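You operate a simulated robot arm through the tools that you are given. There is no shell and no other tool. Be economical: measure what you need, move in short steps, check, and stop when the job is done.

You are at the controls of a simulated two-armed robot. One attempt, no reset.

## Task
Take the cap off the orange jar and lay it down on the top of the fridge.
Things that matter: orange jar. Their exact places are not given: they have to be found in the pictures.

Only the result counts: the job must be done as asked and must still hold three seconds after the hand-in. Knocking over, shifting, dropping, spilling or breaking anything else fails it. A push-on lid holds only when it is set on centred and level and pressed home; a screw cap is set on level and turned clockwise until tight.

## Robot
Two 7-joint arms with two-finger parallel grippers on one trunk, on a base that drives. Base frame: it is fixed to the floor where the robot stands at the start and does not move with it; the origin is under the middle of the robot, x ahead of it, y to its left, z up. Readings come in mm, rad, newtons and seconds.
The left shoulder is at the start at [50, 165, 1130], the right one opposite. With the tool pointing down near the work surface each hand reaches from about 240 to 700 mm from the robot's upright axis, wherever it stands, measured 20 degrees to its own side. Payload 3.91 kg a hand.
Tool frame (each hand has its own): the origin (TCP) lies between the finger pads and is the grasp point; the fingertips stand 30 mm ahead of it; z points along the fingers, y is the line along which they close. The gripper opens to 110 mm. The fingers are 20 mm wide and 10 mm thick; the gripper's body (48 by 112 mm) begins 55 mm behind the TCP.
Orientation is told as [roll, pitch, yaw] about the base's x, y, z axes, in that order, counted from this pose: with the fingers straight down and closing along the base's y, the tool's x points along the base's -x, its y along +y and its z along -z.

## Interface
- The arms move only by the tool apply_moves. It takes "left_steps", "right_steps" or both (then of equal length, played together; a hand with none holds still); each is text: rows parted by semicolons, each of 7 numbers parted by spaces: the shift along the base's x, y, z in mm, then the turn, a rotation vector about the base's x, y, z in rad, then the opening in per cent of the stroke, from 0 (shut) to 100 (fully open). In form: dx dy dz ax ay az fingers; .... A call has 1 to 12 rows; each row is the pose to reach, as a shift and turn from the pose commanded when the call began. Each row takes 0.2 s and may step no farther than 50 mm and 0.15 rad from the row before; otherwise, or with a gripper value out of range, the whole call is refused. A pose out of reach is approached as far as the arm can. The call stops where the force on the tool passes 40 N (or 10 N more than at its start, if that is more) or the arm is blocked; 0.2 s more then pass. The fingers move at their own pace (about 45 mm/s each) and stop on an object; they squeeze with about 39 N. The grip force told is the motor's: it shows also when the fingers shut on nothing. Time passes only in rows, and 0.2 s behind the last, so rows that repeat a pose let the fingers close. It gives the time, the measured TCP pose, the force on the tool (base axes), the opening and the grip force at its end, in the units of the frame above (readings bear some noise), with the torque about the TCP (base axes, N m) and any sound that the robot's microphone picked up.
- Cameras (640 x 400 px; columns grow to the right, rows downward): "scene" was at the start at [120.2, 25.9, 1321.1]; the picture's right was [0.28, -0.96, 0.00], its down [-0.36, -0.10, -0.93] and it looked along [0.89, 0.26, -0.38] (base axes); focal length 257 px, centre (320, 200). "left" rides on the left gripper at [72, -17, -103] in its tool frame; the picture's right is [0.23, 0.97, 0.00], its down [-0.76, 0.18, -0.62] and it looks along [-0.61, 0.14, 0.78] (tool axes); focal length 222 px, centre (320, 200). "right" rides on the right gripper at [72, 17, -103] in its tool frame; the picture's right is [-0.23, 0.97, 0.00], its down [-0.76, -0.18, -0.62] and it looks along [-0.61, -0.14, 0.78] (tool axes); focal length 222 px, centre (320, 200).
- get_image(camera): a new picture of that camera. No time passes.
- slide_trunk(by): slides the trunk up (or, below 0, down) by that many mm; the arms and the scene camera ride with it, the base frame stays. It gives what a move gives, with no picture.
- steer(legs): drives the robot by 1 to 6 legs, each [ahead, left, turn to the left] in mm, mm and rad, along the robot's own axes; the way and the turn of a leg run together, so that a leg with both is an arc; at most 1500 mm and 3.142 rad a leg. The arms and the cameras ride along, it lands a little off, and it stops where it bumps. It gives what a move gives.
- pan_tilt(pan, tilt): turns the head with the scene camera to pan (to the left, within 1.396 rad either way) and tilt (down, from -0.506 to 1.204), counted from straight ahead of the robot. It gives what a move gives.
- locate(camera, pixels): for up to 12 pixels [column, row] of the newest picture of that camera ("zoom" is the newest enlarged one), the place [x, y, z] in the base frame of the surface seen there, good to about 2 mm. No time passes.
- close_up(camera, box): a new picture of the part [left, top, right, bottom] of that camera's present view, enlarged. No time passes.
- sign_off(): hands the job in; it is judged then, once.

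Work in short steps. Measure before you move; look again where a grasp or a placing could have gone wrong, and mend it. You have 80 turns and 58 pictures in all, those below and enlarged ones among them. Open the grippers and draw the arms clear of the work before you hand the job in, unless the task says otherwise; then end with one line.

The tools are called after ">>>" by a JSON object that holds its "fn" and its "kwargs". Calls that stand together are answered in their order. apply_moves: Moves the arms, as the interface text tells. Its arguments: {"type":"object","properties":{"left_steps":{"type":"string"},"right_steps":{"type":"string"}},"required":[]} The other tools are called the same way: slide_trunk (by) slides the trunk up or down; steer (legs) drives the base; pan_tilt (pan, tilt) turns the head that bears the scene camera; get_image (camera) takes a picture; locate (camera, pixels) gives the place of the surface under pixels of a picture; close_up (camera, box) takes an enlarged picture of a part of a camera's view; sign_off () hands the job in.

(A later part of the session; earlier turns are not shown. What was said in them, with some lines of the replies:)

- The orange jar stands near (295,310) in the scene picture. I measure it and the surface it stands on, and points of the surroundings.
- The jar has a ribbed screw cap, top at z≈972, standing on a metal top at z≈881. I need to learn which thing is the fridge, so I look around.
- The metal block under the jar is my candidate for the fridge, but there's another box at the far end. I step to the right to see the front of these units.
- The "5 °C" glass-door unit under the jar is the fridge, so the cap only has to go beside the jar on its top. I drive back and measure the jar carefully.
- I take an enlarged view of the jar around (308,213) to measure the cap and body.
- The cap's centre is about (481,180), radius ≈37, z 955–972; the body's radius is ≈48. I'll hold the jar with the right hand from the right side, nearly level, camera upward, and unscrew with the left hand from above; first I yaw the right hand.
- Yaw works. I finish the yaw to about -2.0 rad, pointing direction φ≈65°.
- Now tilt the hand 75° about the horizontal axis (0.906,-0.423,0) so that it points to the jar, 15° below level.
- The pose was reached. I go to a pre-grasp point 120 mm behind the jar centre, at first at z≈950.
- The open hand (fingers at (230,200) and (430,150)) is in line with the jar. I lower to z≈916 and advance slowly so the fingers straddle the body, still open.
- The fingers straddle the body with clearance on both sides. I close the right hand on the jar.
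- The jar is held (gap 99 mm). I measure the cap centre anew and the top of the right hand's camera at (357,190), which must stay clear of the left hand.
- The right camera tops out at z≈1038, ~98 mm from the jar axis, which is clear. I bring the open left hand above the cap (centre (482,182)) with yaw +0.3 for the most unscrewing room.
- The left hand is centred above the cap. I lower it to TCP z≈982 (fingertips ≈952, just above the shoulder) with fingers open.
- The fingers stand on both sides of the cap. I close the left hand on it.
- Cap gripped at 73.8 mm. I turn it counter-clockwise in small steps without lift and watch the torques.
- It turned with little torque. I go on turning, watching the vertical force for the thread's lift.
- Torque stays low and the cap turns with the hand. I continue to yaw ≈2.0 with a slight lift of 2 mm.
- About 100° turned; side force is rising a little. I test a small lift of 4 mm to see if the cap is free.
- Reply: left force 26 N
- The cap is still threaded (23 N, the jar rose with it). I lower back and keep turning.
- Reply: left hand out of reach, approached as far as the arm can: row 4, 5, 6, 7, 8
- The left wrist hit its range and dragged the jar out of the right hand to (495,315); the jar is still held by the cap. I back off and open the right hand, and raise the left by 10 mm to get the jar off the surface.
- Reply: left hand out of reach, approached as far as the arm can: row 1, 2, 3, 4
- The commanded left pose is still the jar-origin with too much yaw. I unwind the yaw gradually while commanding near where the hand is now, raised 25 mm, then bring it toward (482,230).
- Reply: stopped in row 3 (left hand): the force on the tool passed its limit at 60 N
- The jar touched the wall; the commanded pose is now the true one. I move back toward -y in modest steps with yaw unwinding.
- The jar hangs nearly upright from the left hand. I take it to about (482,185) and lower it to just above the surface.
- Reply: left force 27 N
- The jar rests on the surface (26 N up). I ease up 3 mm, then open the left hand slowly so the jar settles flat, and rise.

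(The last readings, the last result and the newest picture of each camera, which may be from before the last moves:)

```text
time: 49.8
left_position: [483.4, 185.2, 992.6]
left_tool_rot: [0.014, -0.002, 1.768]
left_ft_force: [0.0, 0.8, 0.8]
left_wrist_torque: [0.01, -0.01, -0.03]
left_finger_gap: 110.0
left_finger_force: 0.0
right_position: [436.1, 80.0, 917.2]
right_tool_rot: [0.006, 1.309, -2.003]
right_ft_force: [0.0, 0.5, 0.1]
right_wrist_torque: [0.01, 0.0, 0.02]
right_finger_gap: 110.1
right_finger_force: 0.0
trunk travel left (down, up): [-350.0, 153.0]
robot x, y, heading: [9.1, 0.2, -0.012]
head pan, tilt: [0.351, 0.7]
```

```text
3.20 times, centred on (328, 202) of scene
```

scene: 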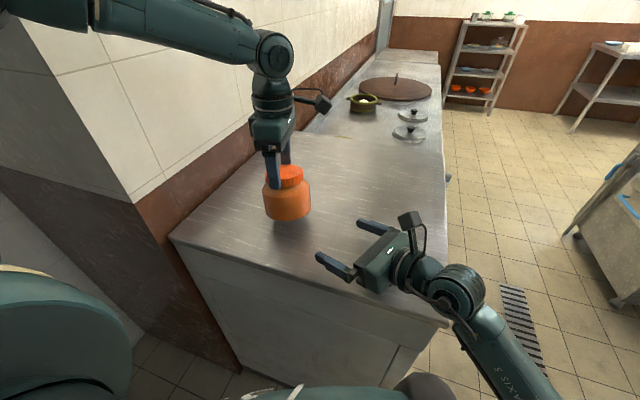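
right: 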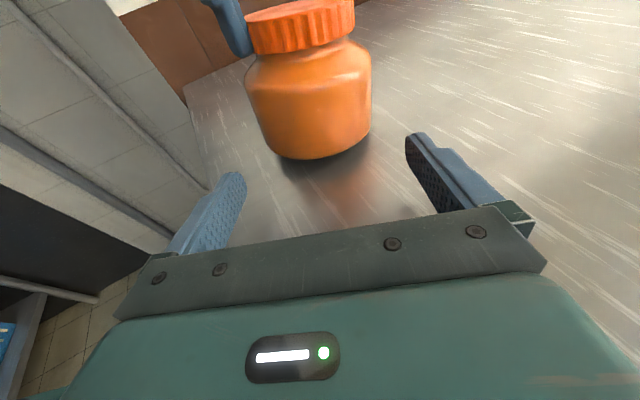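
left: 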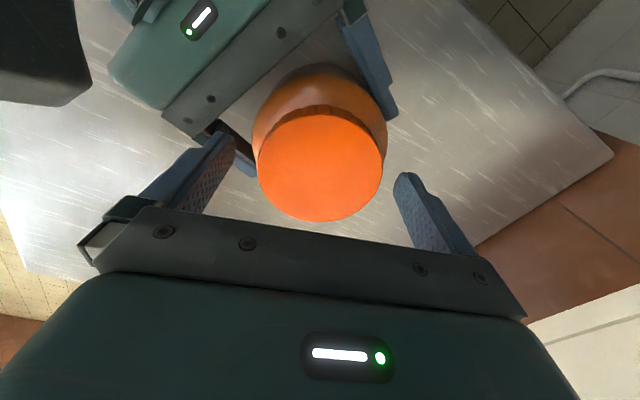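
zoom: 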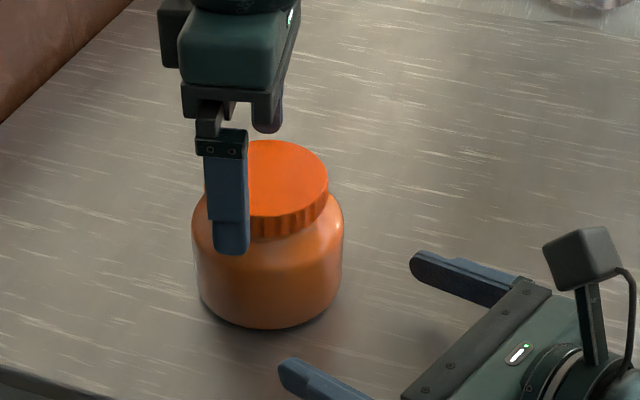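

The jar stands flat again. I raise the left hand and unwind its yaw.

>>> {"fn": "apply_moves", "kwargs": {"left_steps": "0 0 45 0 0 0 100; 0 0 90 0 0 -0.1 100; 0 0 100 0 0 -0.25 100; 0 0 100 0 0 -0.40 100; 0 0 100 0 0 -0.55 100; 0 0 100 0 0 -0.7 100; 0 0 100 0 0 -0.85 100; 0 0 100 0 0 -1.0 100; 0 0 100 0 0 -1.15 100; 0 0 100 0 0 -1.3 100; 0 0 100 0 0 -1.45 100; 0 0 100 0 0 -1.6 100"}}

>>> {"fn": "close_up", "kwargs": {"camera": "scene", "box": [268, 175, 348, 225]}}

>>> {"fn": "get_image", "kwargs": {"camera": "right"}}

```text
time: 52.4
left_position: [480.9, 185.4, 1093.4]
left_tool_rot: [0.014, -0.001, 0.167]
left_ft_force: [0.6, -0.6, 0.1]
left_wrist_torque: [0.01, -0.02, 0.02]
left_finger_gap: 110.1
left_finger_force: 0.2
right_position: [434.9, 80.6, 916.4]
right_tool_rot: [0.007, 1.309, -2.003]
right_ft_force: [0.2, -0.4, -0.5]
right_wrist_torque: [-0.04, 0.01, 0.01]
right_finger_gap: 110.0
right_finger_force: 0.1
trunk travel left (down, up): [-350.0, 153.0]
robot x, y, heading: [7.2, -0.4, -0.01]
head pan, tilt: [0.351, 0.7]
```

```text
8.00 times, centred on (308, 200) of scene
```

zoom: 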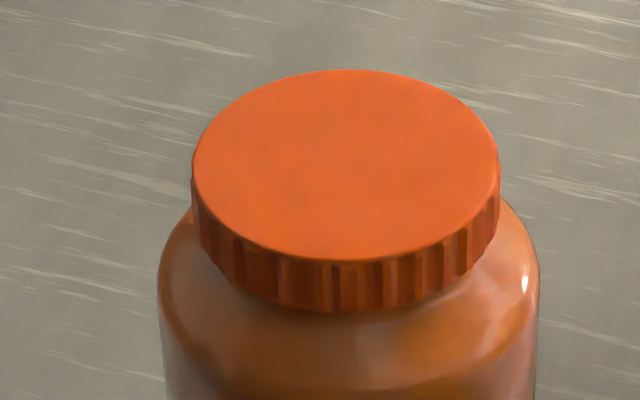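

```text
21 pictures are left
```

right: 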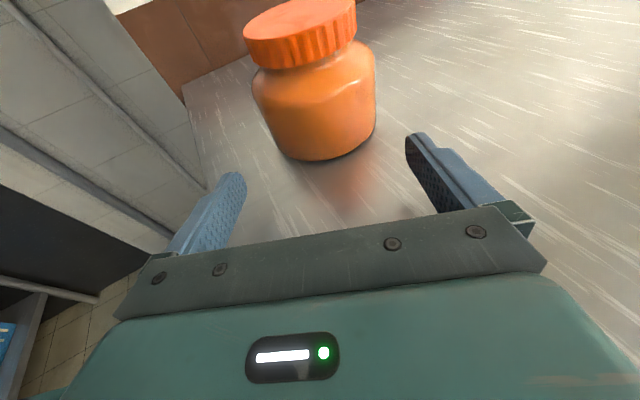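

>>> {"fn": "locate", "kwargs": {"camera": "zoom", "pixels": [[346, 72], [198, 165], [494, 165], [346, 257], [346, 165], [346, 262], [346, 306]]}}

```text
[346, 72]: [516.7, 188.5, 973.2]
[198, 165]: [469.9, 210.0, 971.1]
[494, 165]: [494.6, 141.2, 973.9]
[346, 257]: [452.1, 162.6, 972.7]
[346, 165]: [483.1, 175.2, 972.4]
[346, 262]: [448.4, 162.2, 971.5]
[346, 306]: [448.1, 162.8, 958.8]
```

The cap's centre is now (483.5,175.5). I re-grip the jar with the right hand and meanwhile unwind the left yaw to about -0.7 above it.

>>> {"fn": "apply_moves", "kwargs": {"left_steps": "0 -2 0 -0.002 0 -0.12 100; 1 -4 0 -0.004 0 -0.24 100; 2 -6 0 -0.006 0 -0.36 100; 2 -8 0 -0.01 0 -0.48 100; 2 -10 0 -0.014 0 -0.60 100; 2 -10 0 -0.014 0 -0.72 100; 2 -10 0 -0.014 0 -0.84 100; 2 -10 0 -0.014 0 -0.84 100; 2 -10 0 -0.014 0 -0.84 100; 2 -10 0 -0.014 0 -0.84 100", "right_steps": "3 -1 0 0 0 0 100; 14 20 0 0 0 0 100; 24 43 0 0 0 0 100; 34 65 0 0 0 0 100; 43.5 86 0 0 0 0 100; 43.5 86 0 0 0 0 95; 43.5 86 0 0 0 0 88; 43.5 86 0 0 0 0 80; 43.5 86 0 0 0 0 60; 43.5 86 0 0 0 0 60"}}

>>> {"fn": "close_up", "kwargs": {"camera": "scene", "box": [248, 140, 408, 265]}}

```text
time: 54.6
left_position: [483.2, 175.2, 1091.6]
left_tool_rot: [0.002, -0.005, -0.672]
left_ft_force: [0.7, -0.7, 0.5]
left_wrist_torque: [-0.01, 0.02, 0.02]
left_finger_gap: 109.9
left_finger_force: 0.0
right_position: [480.4, 167.0, 916.8]
right_tool_rot: [0.003, 1.307, -2.003]
right_ft_force: [-1.1, 2.4, -0.2]
right_wrist_torque: [-0.04, 0.11, 0.0]
right_finger_gap: 96.5
right_finger_force: 38.9
trunk travel left (down, up): [-350.0, 153.0]
robot x, y, heading: [7.4, -0.7, -0.015]
head pan, tilt: [0.351, 0.7]
```

```text
3.20 times, centred on (328, 202) of scene
```

zoom: 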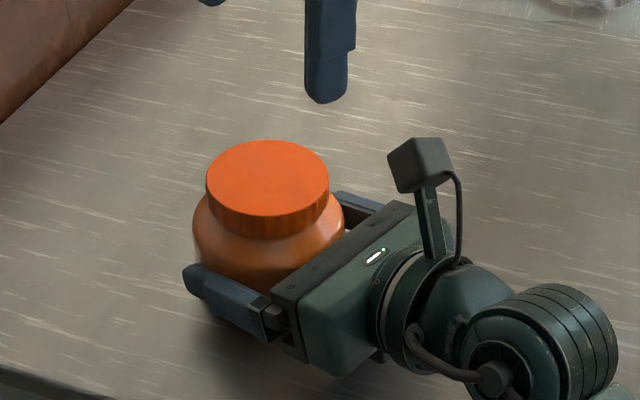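

The jar is held again (96.5 mm). I check the cap centre in this view.

>>> {"fn": "locate", "kwargs": {"camera": "zoom", "pixels": [[267, 142], [208, 177], [326, 177], [267, 216], [267, 180], [380, 215], [300, 270]]}}

```text
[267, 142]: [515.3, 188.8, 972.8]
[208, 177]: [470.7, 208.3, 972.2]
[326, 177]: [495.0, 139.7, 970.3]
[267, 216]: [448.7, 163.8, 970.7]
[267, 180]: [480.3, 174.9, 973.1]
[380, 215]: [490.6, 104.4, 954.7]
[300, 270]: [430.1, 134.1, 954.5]
```

Centre (482.5,175). I pre-close the left hand to 78 % (to clear the right hand's body) and lower to TCP z≈983, then grip the cap.

>>> {"fn": "apply_moves", "kwargs": {"left_steps": "0 0 -10 0 0 0 78; 0 0 -20 0 0 0 78; 0 0 -40 0 0 0 78; 0 0 -75 0 0 0 78; 0 0 -100 0 0 0 78; 0 0 -109 0 0 0 78; 0 0 -109 0 0 0 70; 0 0 -109 0 0 0 60; 0 0 -109 0 0 0 50; 0 0 -109 0 0 0 50"}}

>>> {"fn": "close_up", "kwargs": {"camera": "scene", "box": [248, 140, 408, 265]}}

```text
time: 56.8
left_position: [485.5, 175.8, 982.5]
left_tool_rot: [-0.001, -0.005, -0.671]
left_ft_force: [-2.0, -3.8, 0.2]
left_wrist_torque: [-0.1, -0.01, 0.01]
left_finger_gap: 73.5
left_finger_force: 39.0
right_position: [480.4, 167.2, 917.5]
right_tool_rot: [0.005, 1.309, -2.002]
right_ft_force: [0.7, 3.7, 0.4]
right_wrist_torque: [0.05, 0.44, 0.11]
right_finger_gap: 96.6
right_finger_force: 39.2
trunk travel left (down, up): [-350.0, 153.0]
robot x, y, heading: [7.6, -1.9, -0.012]
head pan, tilt: [0.351, 0.7]
```

```text
3.20 times, centred on (328, 202) of scene
```

zoom: 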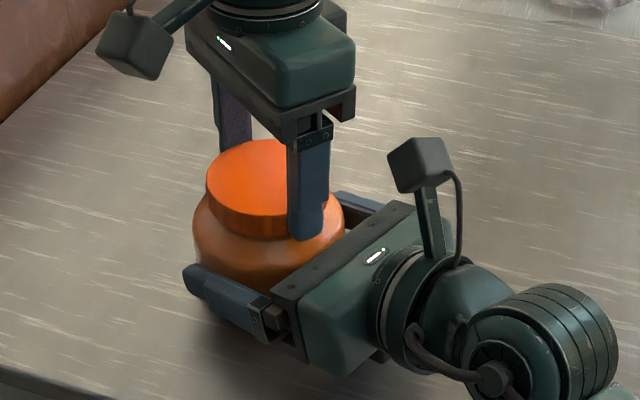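

Gripped at 73.5 mm. I turn counter-clockwise from yaw -0.67 to about +0.65.

>>> {"fn": "apply_moves", "kwargs": {"left_steps": "0 0 0 0 0 0.12 50; 0 0 0 0 0 0.24 50; 0 0 0 0 0 0.36 50; 0 0 0 0 0 0.48 50; 0 0 0 0 0 0.60 50; 0 0 0 0 0 0.72 50; 0 0 0 0 0 0.84 50; 0 0 0 0 0 0.96 50; 0 0 0 0 0 1.08 50; 0 0 0 0 0 1.20 50; 0 0 0 0 0 1.32 50"}}

>>> {"fn": "apply_moves", "kwargs": {"left_steps": "0 0 0 0 0 0.12 50; 0 0 0 0 0 0.24 50; 0 0 0 0 0 0.36 50; 0 0 0 0 0 0.48 50; 0 0 0 0 0 0.60 50; 0 0 0 0 0 0.72 50; 0 0 0 0 0 0.84 50; 0 0 0 0 0 0.96 50; 0 0 0 0 0 1.08 50; 0 0 0 0 0 1.20 50"}}

>>> {"fn": "close_up", "kwargs": {"camera": "scene", "box": [248, 140, 408, 265]}}

```text
time: 59.2
left_position: [484.2, 176.1, 984.4]
left_tool_rot: [0.002, -0.006, 0.65]
left_ft_force: [9.0, 7.1, 4.1]
left_wrist_torque: [0.17, -0.18, 0.0]
left_finger_gap: 73.4
left_finger_force: 38.9
right_position: [479.9, 166.3, 917.2]
right_tool_rot: [0.002, 1.31, -2.005]
right_ft_force: [-7.4, -5.6, 1.2]
right_wrist_torque: [0.51, 0.09, 0.06]
right_finger_gap: 96.7
right_finger_force: 39.1
trunk travel left (down, up): [-350.0, 153.0]
robot x, y, heading: [5.4, -0.7, -0.013]
head pan, tilt: [0.351, 0.7]
```

```text
time: 61.4
left_position: [484.0, 176.0, 984.5]
left_tool_rot: [0.0, -0.005, 1.85]
left_ft_force: [1.1, 17.1, 16.6]
left_wrist_torque: [0.38, -0.07, -0.04]
left_finger_gap: 73.4
left_finger_force: 39.0
right_position: [481.2, 166.2, 915.8]
right_tool_rot: [0.004, 1.308, -2.0]
right_ft_force: [1.0, -8.5, 0.2]
right_wrist_torque: [0.77, 0.93, -0.27]
right_finger_gap: 96.5
right_finger_force: 39.3
trunk travel left (down, up): [-350.0, 153.0]
robot x, y, heading: [8.5, 0.5, -0.014]
head pan, tilt: [0.351, 0.7]
```

```text
3.20 times, centred on (328, 202) of scene
```

zoom: 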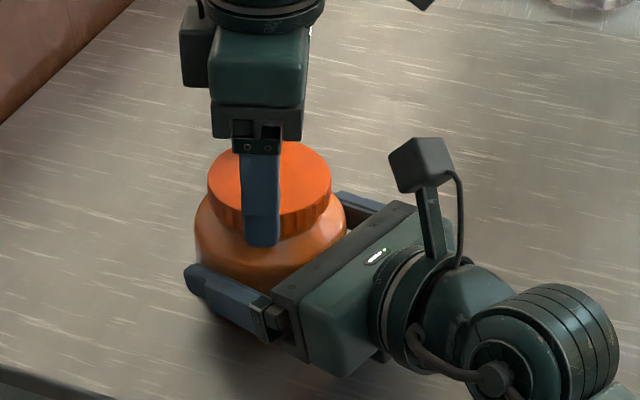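

The upward force (17 N) shows the cap climbs its thread. I lift by 4 mm in small steps to test if it's free.

>>> {"fn": "apply_moves", "kwargs": {"left_steps": "0 0 1.5 0 0 0 50; 0 0 3 0 0 0 50; 0 0 5 0 0 0 50"}}

```text
time: 62.2
left_position: [483.9, 175.2, 987.6]
left_tool_rot: [0.004, -0.01, 1.845]
left_ft_force: [2.9, 12.2, -13.0]
left_wrist_torque: [0.4, -1.12, -0.01]
left_finger_gap: 73.5
left_finger_force: 39.1
right_position: [479.9, 167.4, 917.9]
right_tool_rot: [0.003, 1.312, -2.004]
right_ft_force: [-3.7, -13.2, 5.6]
right_wrist_torque: [0.51, 0.9, -0.04]
right_finger_gap: 96.5
right_finger_force: 39.3
trunk travel left (down, up): [-350.0, 153.0]
robot x, y, heading: [4.8, -2.3, -0.01]
head pan, tilt: [0.351, 0.7]
```

Still threaded. I relax the lift, turn up to yaw≈2.1, then open to 78 %, rise 30 mm and start unwinding for another stroke.

>>> {"fn": "apply_moves", "kwargs": {"left_steps": "0 0 -3 0 0 0.12 50; 0 0 -2 0 0 0.25 50; 0 0 -2 0 0 0.25 60; 0 0 -2 0 0 0.25 78; 0 0 -2 0 0 0.25 78; 0 0 -2 0 0 0.25 78; 0 0 20 0 0 0.25 78; 0 0 30 0 0 0.1 78; 0 0 30 0 0 -0.05 78; 0 0 30 0 0 -0.2 78; 0 0 30 0 0 -0.35 78; 0 0 30 0 0 -0.5 78"}}

>>> {"fn": "apply_moves", "kwargs": {"left_steps": "0 0 0 0 0 -0.15 78; 0 0 0 0 0 -0.3 78; 0 0 0 0 0 -0.45 78; 0 0 0 0 0 -0.6 78; 0 0 0 0 0 -0.75 78; 0 0 0 0 0 -0.9 78; 0 0 0 0 0 -1.05 78; 0 0 0 0 0 -1.2 78; 0 0 0 0 0 -1.35 78; 0 0 0 0 0 -1.5 78; 0 0 0 0 0 -1.65 78; 0 0 0 0 0 -1.8 78"}}

>>> {"fn": "close_up", "kwargs": {"camera": "scene", "box": [248, 140, 408, 265]}}

>>> {"fn": "locate", "kwargs": {"camera": "zoom", "pixels": [[267, 146], [210, 180], [328, 180], [270, 180], [270, 212]]}}

```text
time: 64.8
left_position: [484.1, 175.7, 1019.7]
left_tool_rot: [0.001, -0.005, 1.346]
left_ft_force: [-0.2, -1.0, 0.0]
left_wrist_torque: [0.0, 0.03, 0.0]
left_finger_gap: 85.8
left_finger_force: 0.0
right_position: [479.8, 167.3, 917.1]
right_tool_rot: [0.005, 1.31, -2.003]
right_ft_force: [-2.0, 3.6, 1.6]
right_wrist_torque: [-0.29, 0.08, -0.08]
right_finger_gap: 96.6
right_finger_force: 38.8
trunk travel left (down, up): [-350.0, 153.0]
robot x, y, heading: [5.4, 1.0, -0.011]
head pan, tilt: [0.351, 0.7]
```

```text
time: 67.4
left_position: [484.4, 175.0, 1019.1]
left_tool_rot: [0.002, -0.007, -0.456]
left_ft_force: [-1.1, 0.2, -0.1]
left_wrist_torque: [0.04, -0.01, 0.01]
left_finger_gap: 86.0
left_finger_force: 0.1
right_position: [479.5, 167.5, 916.2]
right_tool_rot: [0.004, 1.309, -2.002]
right_ft_force: [-2.6, 1.8, 1.9]
right_wrist_torque: [-0.06, 0.26, -0.05]
right_finger_gap: 96.4
right_finger_force: 39.3
trunk travel left (down, up): [-350.0, 153.0]
robot x, y, heading: [7.5, 2.6, -0.015]
head pan, tilt: [0.351, 0.7]
```

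```text
3.20 times, centred on (328, 202) of scene
```

zoom: 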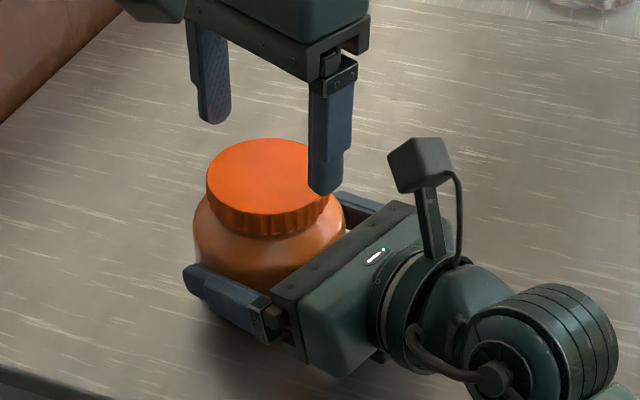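

```text
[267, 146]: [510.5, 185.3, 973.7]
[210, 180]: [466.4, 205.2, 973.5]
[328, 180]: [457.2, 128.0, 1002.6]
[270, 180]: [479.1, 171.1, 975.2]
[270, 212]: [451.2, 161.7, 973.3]
```

The cap has risen ~2 mm. I unwind a little more, go down to TCP z≈985, grip and begin the next stroke with a slight following lift.

>>> {"fn": "apply_moves", "kwargs": {"left_steps": "0 0 0 0 0 -0.12 78; 0 0 -10 0 0 -0.22 78; 0 0 -34 0 0 -0.22 78; 0 0 -34 0 0 -0.22 70; 0 0 -34 0 0 -0.22 60; 0 0 -34 0 0 -0.22 50; 0 0 -34 0 0 -0.22 50; 0 0 -34 0 0 -0.1 50; 0 0 -34 0 0 0.02 50; 0 0 -34 0 0 0.14 50; 0 0 -34 0 0 0.26 50; 0 0 -34 0 0 0.38 50"}}

>>> {"fn": "apply_moves", "kwargs": {"left_steps": "0 0 0 0 0 0.13 50; 0 0 0 0 0 0.26 50; 0 0 0.5 0 0 0.39 50; 0 0 0.5 0 0 0.52 50; 0 0 0.5 0 0 0.65 50; 0 0 0.5 0 0 0.78 50; 0 0 1 0 0 0.91 50; 0 0 1 0 0 1.04 50; 0 0 1 0 0 1.17 50; 0 0 1 0 0 1.3 50; 0 0 1 0 0 1.43 50; 0 0 1 0 0 1.56 50"}}

```text
time: 70.0
left_position: [483.1, 174.5, 985.0]
left_tool_rot: [0.002, -0.005, -0.071]
left_ft_force: [-4.8, -2.0, 1.4]
left_wrist_torque: [-0.07, 0.03, -0.02]
left_finger_gap: 74.0
left_finger_force: 38.8
right_position: [480.3, 168.0, 916.5]
right_tool_rot: [0.006, 1.309, -2.001]
right_ft_force: [1.2, 5.0, 0.4]
right_wrist_torque: [0.18, 0.35, 0.14]
right_finger_gap: 96.5
right_finger_force: 39.0
trunk travel left (down, up): [-350.0, 153.0]
robot x, y, heading: [7.4, 2.0, -0.014]
head pan, tilt: [0.351, 0.7]
```

```text
time: 72.6
left_position: [485.0, 174.5, 985.9]
left_tool_rot: [0.001, -0.006, 1.49]
left_ft_force: [1.0, -0.1, 0.0]
left_wrist_torque: [0.02, 0.0, -0.04]
left_finger_gap: 73.7
left_finger_force: 38.6
right_position: [479.3, 166.2, 917.7]
right_tool_rot: [0.006, 1.309, -2.002]
right_ft_force: [0.0, -0.8, 1.2]
right_wrist_torque: [0.02, 0.23, 0.02]
right_finger_gap: 96.2
right_finger_force: 39.1
trunk travel left (down, up): [-350.0, 153.0]
robot x, y, heading: [4.5, 0.4, -0.014]
head pan, tilt: [0.351, 0.7]
```

Forces dropped to nearly zero: the cap seems to have come free. I lift gently and check.

>>> {"fn": "apply_moves", "kwargs": {"left_steps": "0 0 4 0 0 0 50; 0 0 8 0 0 0 50; 0 0 20 0 0 0 50; 0 0 40 0 0 0 50"}}

>>> {"fn": "get_image", "kwargs": {"camera": "scene"}}

>>> {"fn": "get_image", "kwargs": {"camera": "right"}}

```text
time: 73.6
left_position: [483.6, 174.7, 1025.7]
left_tool_rot: [0.001, -0.006, 1.489]
left_ft_force: [-0.2, 0.5, 0.0]
left_wrist_torque: [0.0, -0.02, -0.02]
left_finger_gap: 73.8
left_finger_force: 38.7
right_position: [479.7, 166.5, 916.0]
right_tool_rot: [0.005, 1.309, -2.001]
right_ft_force: [0.8, -0.5, 2.1]
right_wrist_torque: [-0.05, 0.19, -0.08]
right_finger_gap: 96.5
right_finger_force: 39.1
trunk travel left (down, up): [-350.0, 153.0]
robot x, y, heading: [5.5, -1.9, -0.01]
head pan, tilt: [0.351, 0.7]
```

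```text
16 pictures are left
```

scene: 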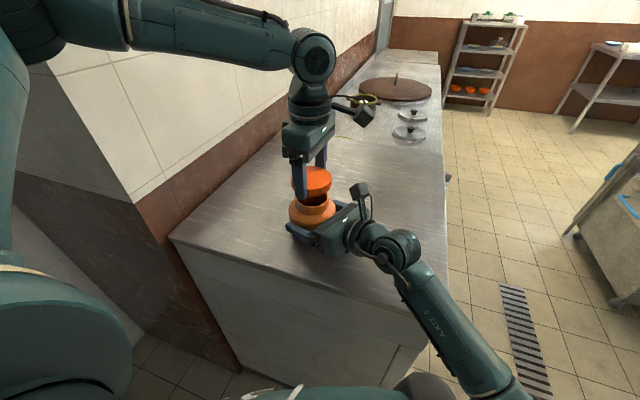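

```text
15 pictures are left
```

right: 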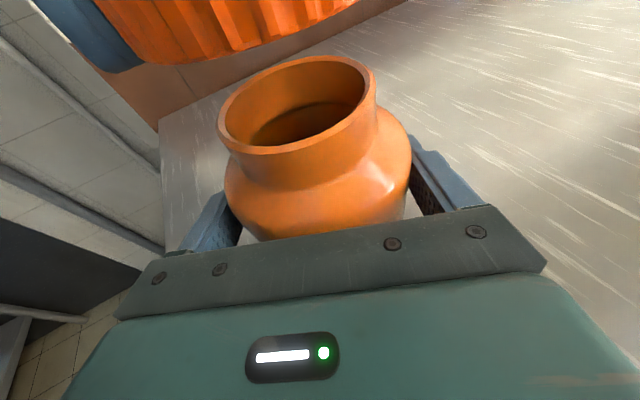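

The cap is off. I carry it to about (540,315), free space on the fridge's top left of the jar.

>>> {"fn": "apply_moves", "kwargs": {"left_steps": "0 0 20 0 0 0 50; 8 25 30 0 0 -0.05 50; 18 55 30 0 0 -0.1 50; 30 90 30 0 0 -0.2 50; 45 120 30 0 0 -0.3 50; 56 140 20 0 0 -0.3 50; 56 140 -20 0 0 -0.3 50; 56 140 -60 0 0 -0.3 50; 56 140 -90 0 0 -0.3 50; 56 140 -100 0 0 -0.3 50; 56 140 -100 0 0 -0.3 50"}}

>>> {"fn": "close_up", "kwargs": {"camera": "scene", "box": [208, 90, 408, 265]}}

```text
time: 76.0
left_position: [539.6, 314.8, 925.3]
left_tool_rot: [0.002, -0.004, 1.188]
left_ft_force: [0.5, 0.4, -0.4]
left_wrist_torque: [0.02, 0.01, -0.02]
left_finger_gap: 73.7
left_finger_force: 38.5
right_position: [479.8, 165.6, 916.6]
right_tool_rot: [0.005, 1.309, -2.002]
right_ft_force: [-0.2, 0.2, 2.4]
right_wrist_torque: [0.09, 0.17, 0.08]
right_finger_gap: 96.8
right_finger_force: 38.9
trunk travel left (down, up): [-350.0, 153.0]
robot x, y, heading: [4.4, -1.6, -0.009]
head pan, tilt: [0.351, 0.7]
```

```text
2.29 times, centred on (308, 178) of scene
```

zoom: 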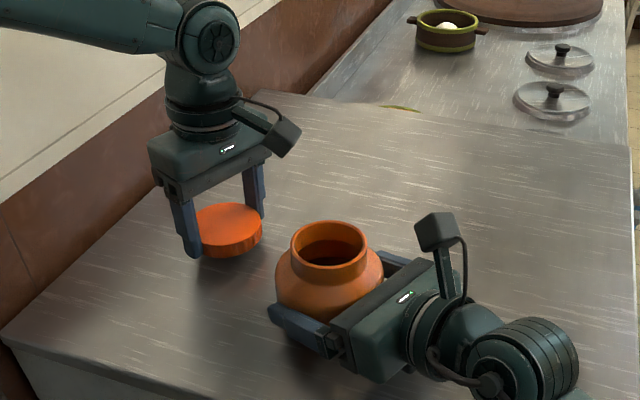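

The cap hangs level, about 16 mm above the surface. I lower slowly in 2–3 mm steps until contact.

>>> {"fn": "apply_moves", "kwargs": {"left_steps": "0 0 -4 0 0 0 50; 0 0 -8 0 0 0 50; 0 0 -11 0 0 0 50; 0 0 -12.5 0 0 0 50; 0 0 -13.5 0 0 0 50; 0 0 -13.5 0 0 0 50"}}

```text
time: 77.4
left_position: [539.2, 315.2, 912.3]
left_tool_rot: [0.001, -0.006, 1.187]
left_ft_force: [0.4, 0.6, -0.5]
left_wrist_torque: [0.02, -0.04, -0.01]
left_finger_gap: 73.7
left_finger_force: 38.7
right_position: [480.9, 166.3, 916.0]
right_tool_rot: [0.003, 1.309, -2.003]
right_ft_force: [0.2, -0.9, 1.2]
right_wrist_torque: [0.14, 0.18, 0.04]
right_finger_gap: 96.6
right_finger_force: 39.4
trunk travel left (down, up): [-350.0, 153.0]
robot x, y, heading: [6.5, -2.5, -0.011]
head pan, tilt: [0.351, 0.7]
```

No contact yet; I go on by 1 mm steps.

>>> {"fn": "apply_moves", "kwargs": {"left_steps": "0 0 -1 0 0 0 50; 0 0 -1 0 0 0 50; 0 0 -2 0 0 0 50; 0 0 -2 0 0 0 50"}}

>>> {"fn": "close_up", "kwargs": {"camera": "scene", "box": [240, 140, 340, 220]}}

```text
time: 78.4
left_position: [540.4, 314.0, 909.0]
left_tool_rot: [0.002, -0.005, 1.189]
left_ft_force: [-1.2, -0.4, -0.1]
left_wrist_torque: [0.01, -0.02, 0.02]
left_finger_gap: 73.8
left_finger_force: 39.2
right_position: [480.7, 166.3, 916.4]
right_tool_rot: [0.004, 1.309, -2.003]
right_ft_force: [0.9, 0.2, 1.9]
right_wrist_torque: [0.15, 0.24, 0.03]
right_finger_gap: 96.7
right_finger_force: 39.7
trunk travel left (down, up): [-350.0, 153.0]
robot x, y, heading: [7.0, -1.4, -0.011]
head pan, tilt: [0.351, 0.7]
```

```text
5.00 times, centred on (290, 180) of scene
```

zoom: 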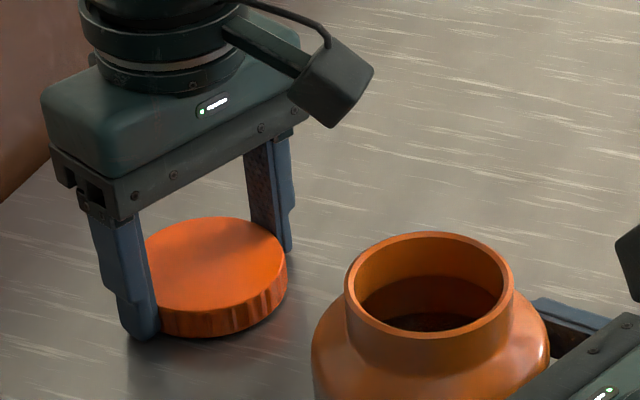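

Still no contact but nearly there; I lower 2 mm more in half steps.

>>> {"fn": "apply_moves", "kwargs": {"left_steps": "0 0 -0.7 0 0 0 50; 0 0 -1.4 0 0 0 50; 0 0 -2 0 0 0 50; 0 0 -2 0 0 0 50"}}

```text
time: 79.4
left_position: [540.9, 314.5, 910.9]
left_tool_rot: [-0.001, -0.007, 1.188]
left_ft_force: [-1.9, 1.7, 14.3]
left_wrist_torque: [0.14, 0.66, -0.05]
left_finger_gap: 74.0
left_finger_force: 39.0
right_position: [479.3, 166.1, 916.6]
right_tool_rot: [0.008, 1.309, -2.0]
right_ft_force: [1.5, 1.8, -0.5]
right_wrist_torque: [0.27, 0.03, -0.13]
right_finger_gap: 96.7
right_finger_force: 39.4
trunk travel left (down, up): [-350.0, 153.0]
robot x, y, heading: [3.0, 2.0, -0.018]
head pan, tilt: [0.351, 0.7]
```

Contact (14 N). I ease up 1 mm, open the left hand and rise; the right hand opens too.

>>> {"fn": "apply_moves", "kwargs": {"left_steps": "0 0 1 0 0 0 50; 0 0 1 0 0 0 68; 0 0 1 0 0 0 75; 0 0 1 0 0 0 85; 0 0 1 0 0 0 100; 0 0 1 0 0 0 100; 0 0 20 0 0 0 100; 0 0 60 0 0 0 100; 0 0 105 0 0 0 100; 0 0 150 0 0 0 100; 0 0 190 0 0 0 100", "right_steps": "0 0 0 0 0 0 60; 0 0 0 0 0 0 86; 0 0 0 0 0 0 90; 0 0 0 0 0 0 95; 0 0 0 0 0 0 100; 0 0 0 0 0 0 100; -5 -10 0 0 0 0 100; -15 -32 0 0 0 0 100; -25 -55 0 0 0 0 100; -37 -80 0 0 0 0 100; -47 -103 0 0 0 0 100"}}

>>> {"fn": "get_image", "kwargs": {"camera": "scene"}}

```text
time: 81.8
left_position: [539.8, 314.2, 1100.4]
left_tool_rot: [0.002, -0.007, 1.187]
left_ft_force: [0.3, -0.1, -0.2]
left_wrist_torque: [0.01, 0.01, 0.04]
left_finger_gap: 109.8
left_finger_force: 0.0
right_position: [432.5, 63.6, 916.3]
right_tool_rot: [0.004, 1.31, -2.004]
right_ft_force: [0.6, -0.2, -0.5]
right_wrist_torque: [0.04, -0.01, -0.02]
right_finger_gap: 110.2
right_finger_force: 0.1
trunk travel left (down, up): [-350.0, 153.0]
robot x, y, heading: [4.2, -2.7, -0.009]
head pan, tilt: [0.351, 0.7]
```

```text
12 pictures are left
```

scene: 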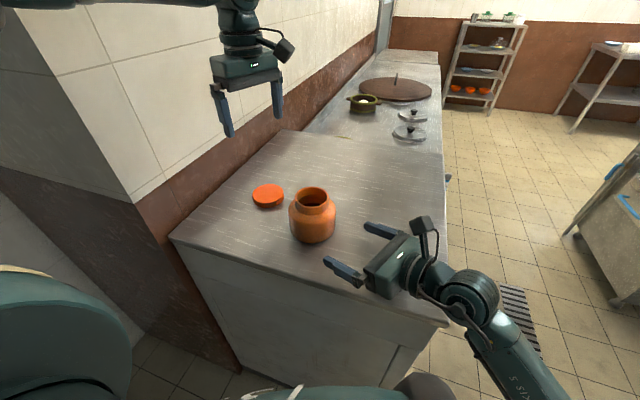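

The cap lies at (268,195) and the jar stands upright. I draw the right hand up and away and check both once closely.

>>> {"fn": "apply_moves", "kwargs": {"right_steps": "-2 -25 25 0 0 0 100; -4 -50 60 0 0 0 100; -6 -80 100 0 0 0 100; -8 -115 130 0 0 0 100; -8 -150 160 0 0 0 100"}}

>>> {"fn": "close_up", "kwargs": {"camera": "scene", "box": [230, 170, 350, 250]}}

>>> {"fn": "locate", "kwargs": {"camera": "zoom", "pixels": [[203, 80], [203, 130], [130, 105], [275, 105], [435, 105], [435, 200]]}}

```text
time: 83.0
left_position: [540.0, 314.4, 1098.1]
left_tool_rot: [0.002, -0.005, 1.189]
left_ft_force: [-0.1, 0.4, -0.9]
left_wrist_torque: [0.0, -0.03, 0.02]
left_finger_gap: 110.0
left_finger_force: 0.0
right_position: [423.9, -87.2, 1075.6]
right_tool_rot: [0.004, 1.31, -2.002]
right_ft_force: [-1.0, -0.4, 0.7]
right_wrist_torque: [0.03, 0.03, -0.02]
right_finger_gap: 109.9
right_finger_force: 0.0
trunk travel left (down, up): [-350.0, 153.0]
robot x, y, heading: [2.7, -1.4, -0.013]
head pan, tilt: [0.351, 0.7]
```

```text
5.00 times, centred on (290, 210) of scene
```

zoom: 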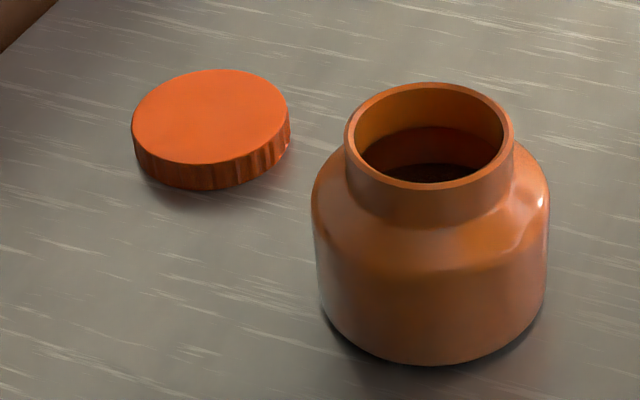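

```text
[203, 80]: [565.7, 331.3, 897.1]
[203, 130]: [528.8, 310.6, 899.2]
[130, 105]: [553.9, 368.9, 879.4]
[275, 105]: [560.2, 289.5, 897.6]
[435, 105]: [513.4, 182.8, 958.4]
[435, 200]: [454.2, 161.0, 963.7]
```

The cap lies flat on the fridge top (upper face z≈898), the jar stands upright, and both hands are open and clear, so I hand in.

>>> {"fn": "sign_off", "kwargs": {}}

```text
The job is handed in.
```

The orange jar's cap is unscrewed and lying flat on top of the fridge, and the open jar stands upright beside it. While unscrewing, the left arm ran out of reach and dragged the jar across the fridge top until it bumped the wall. I set it back near its original spot and finished the job.
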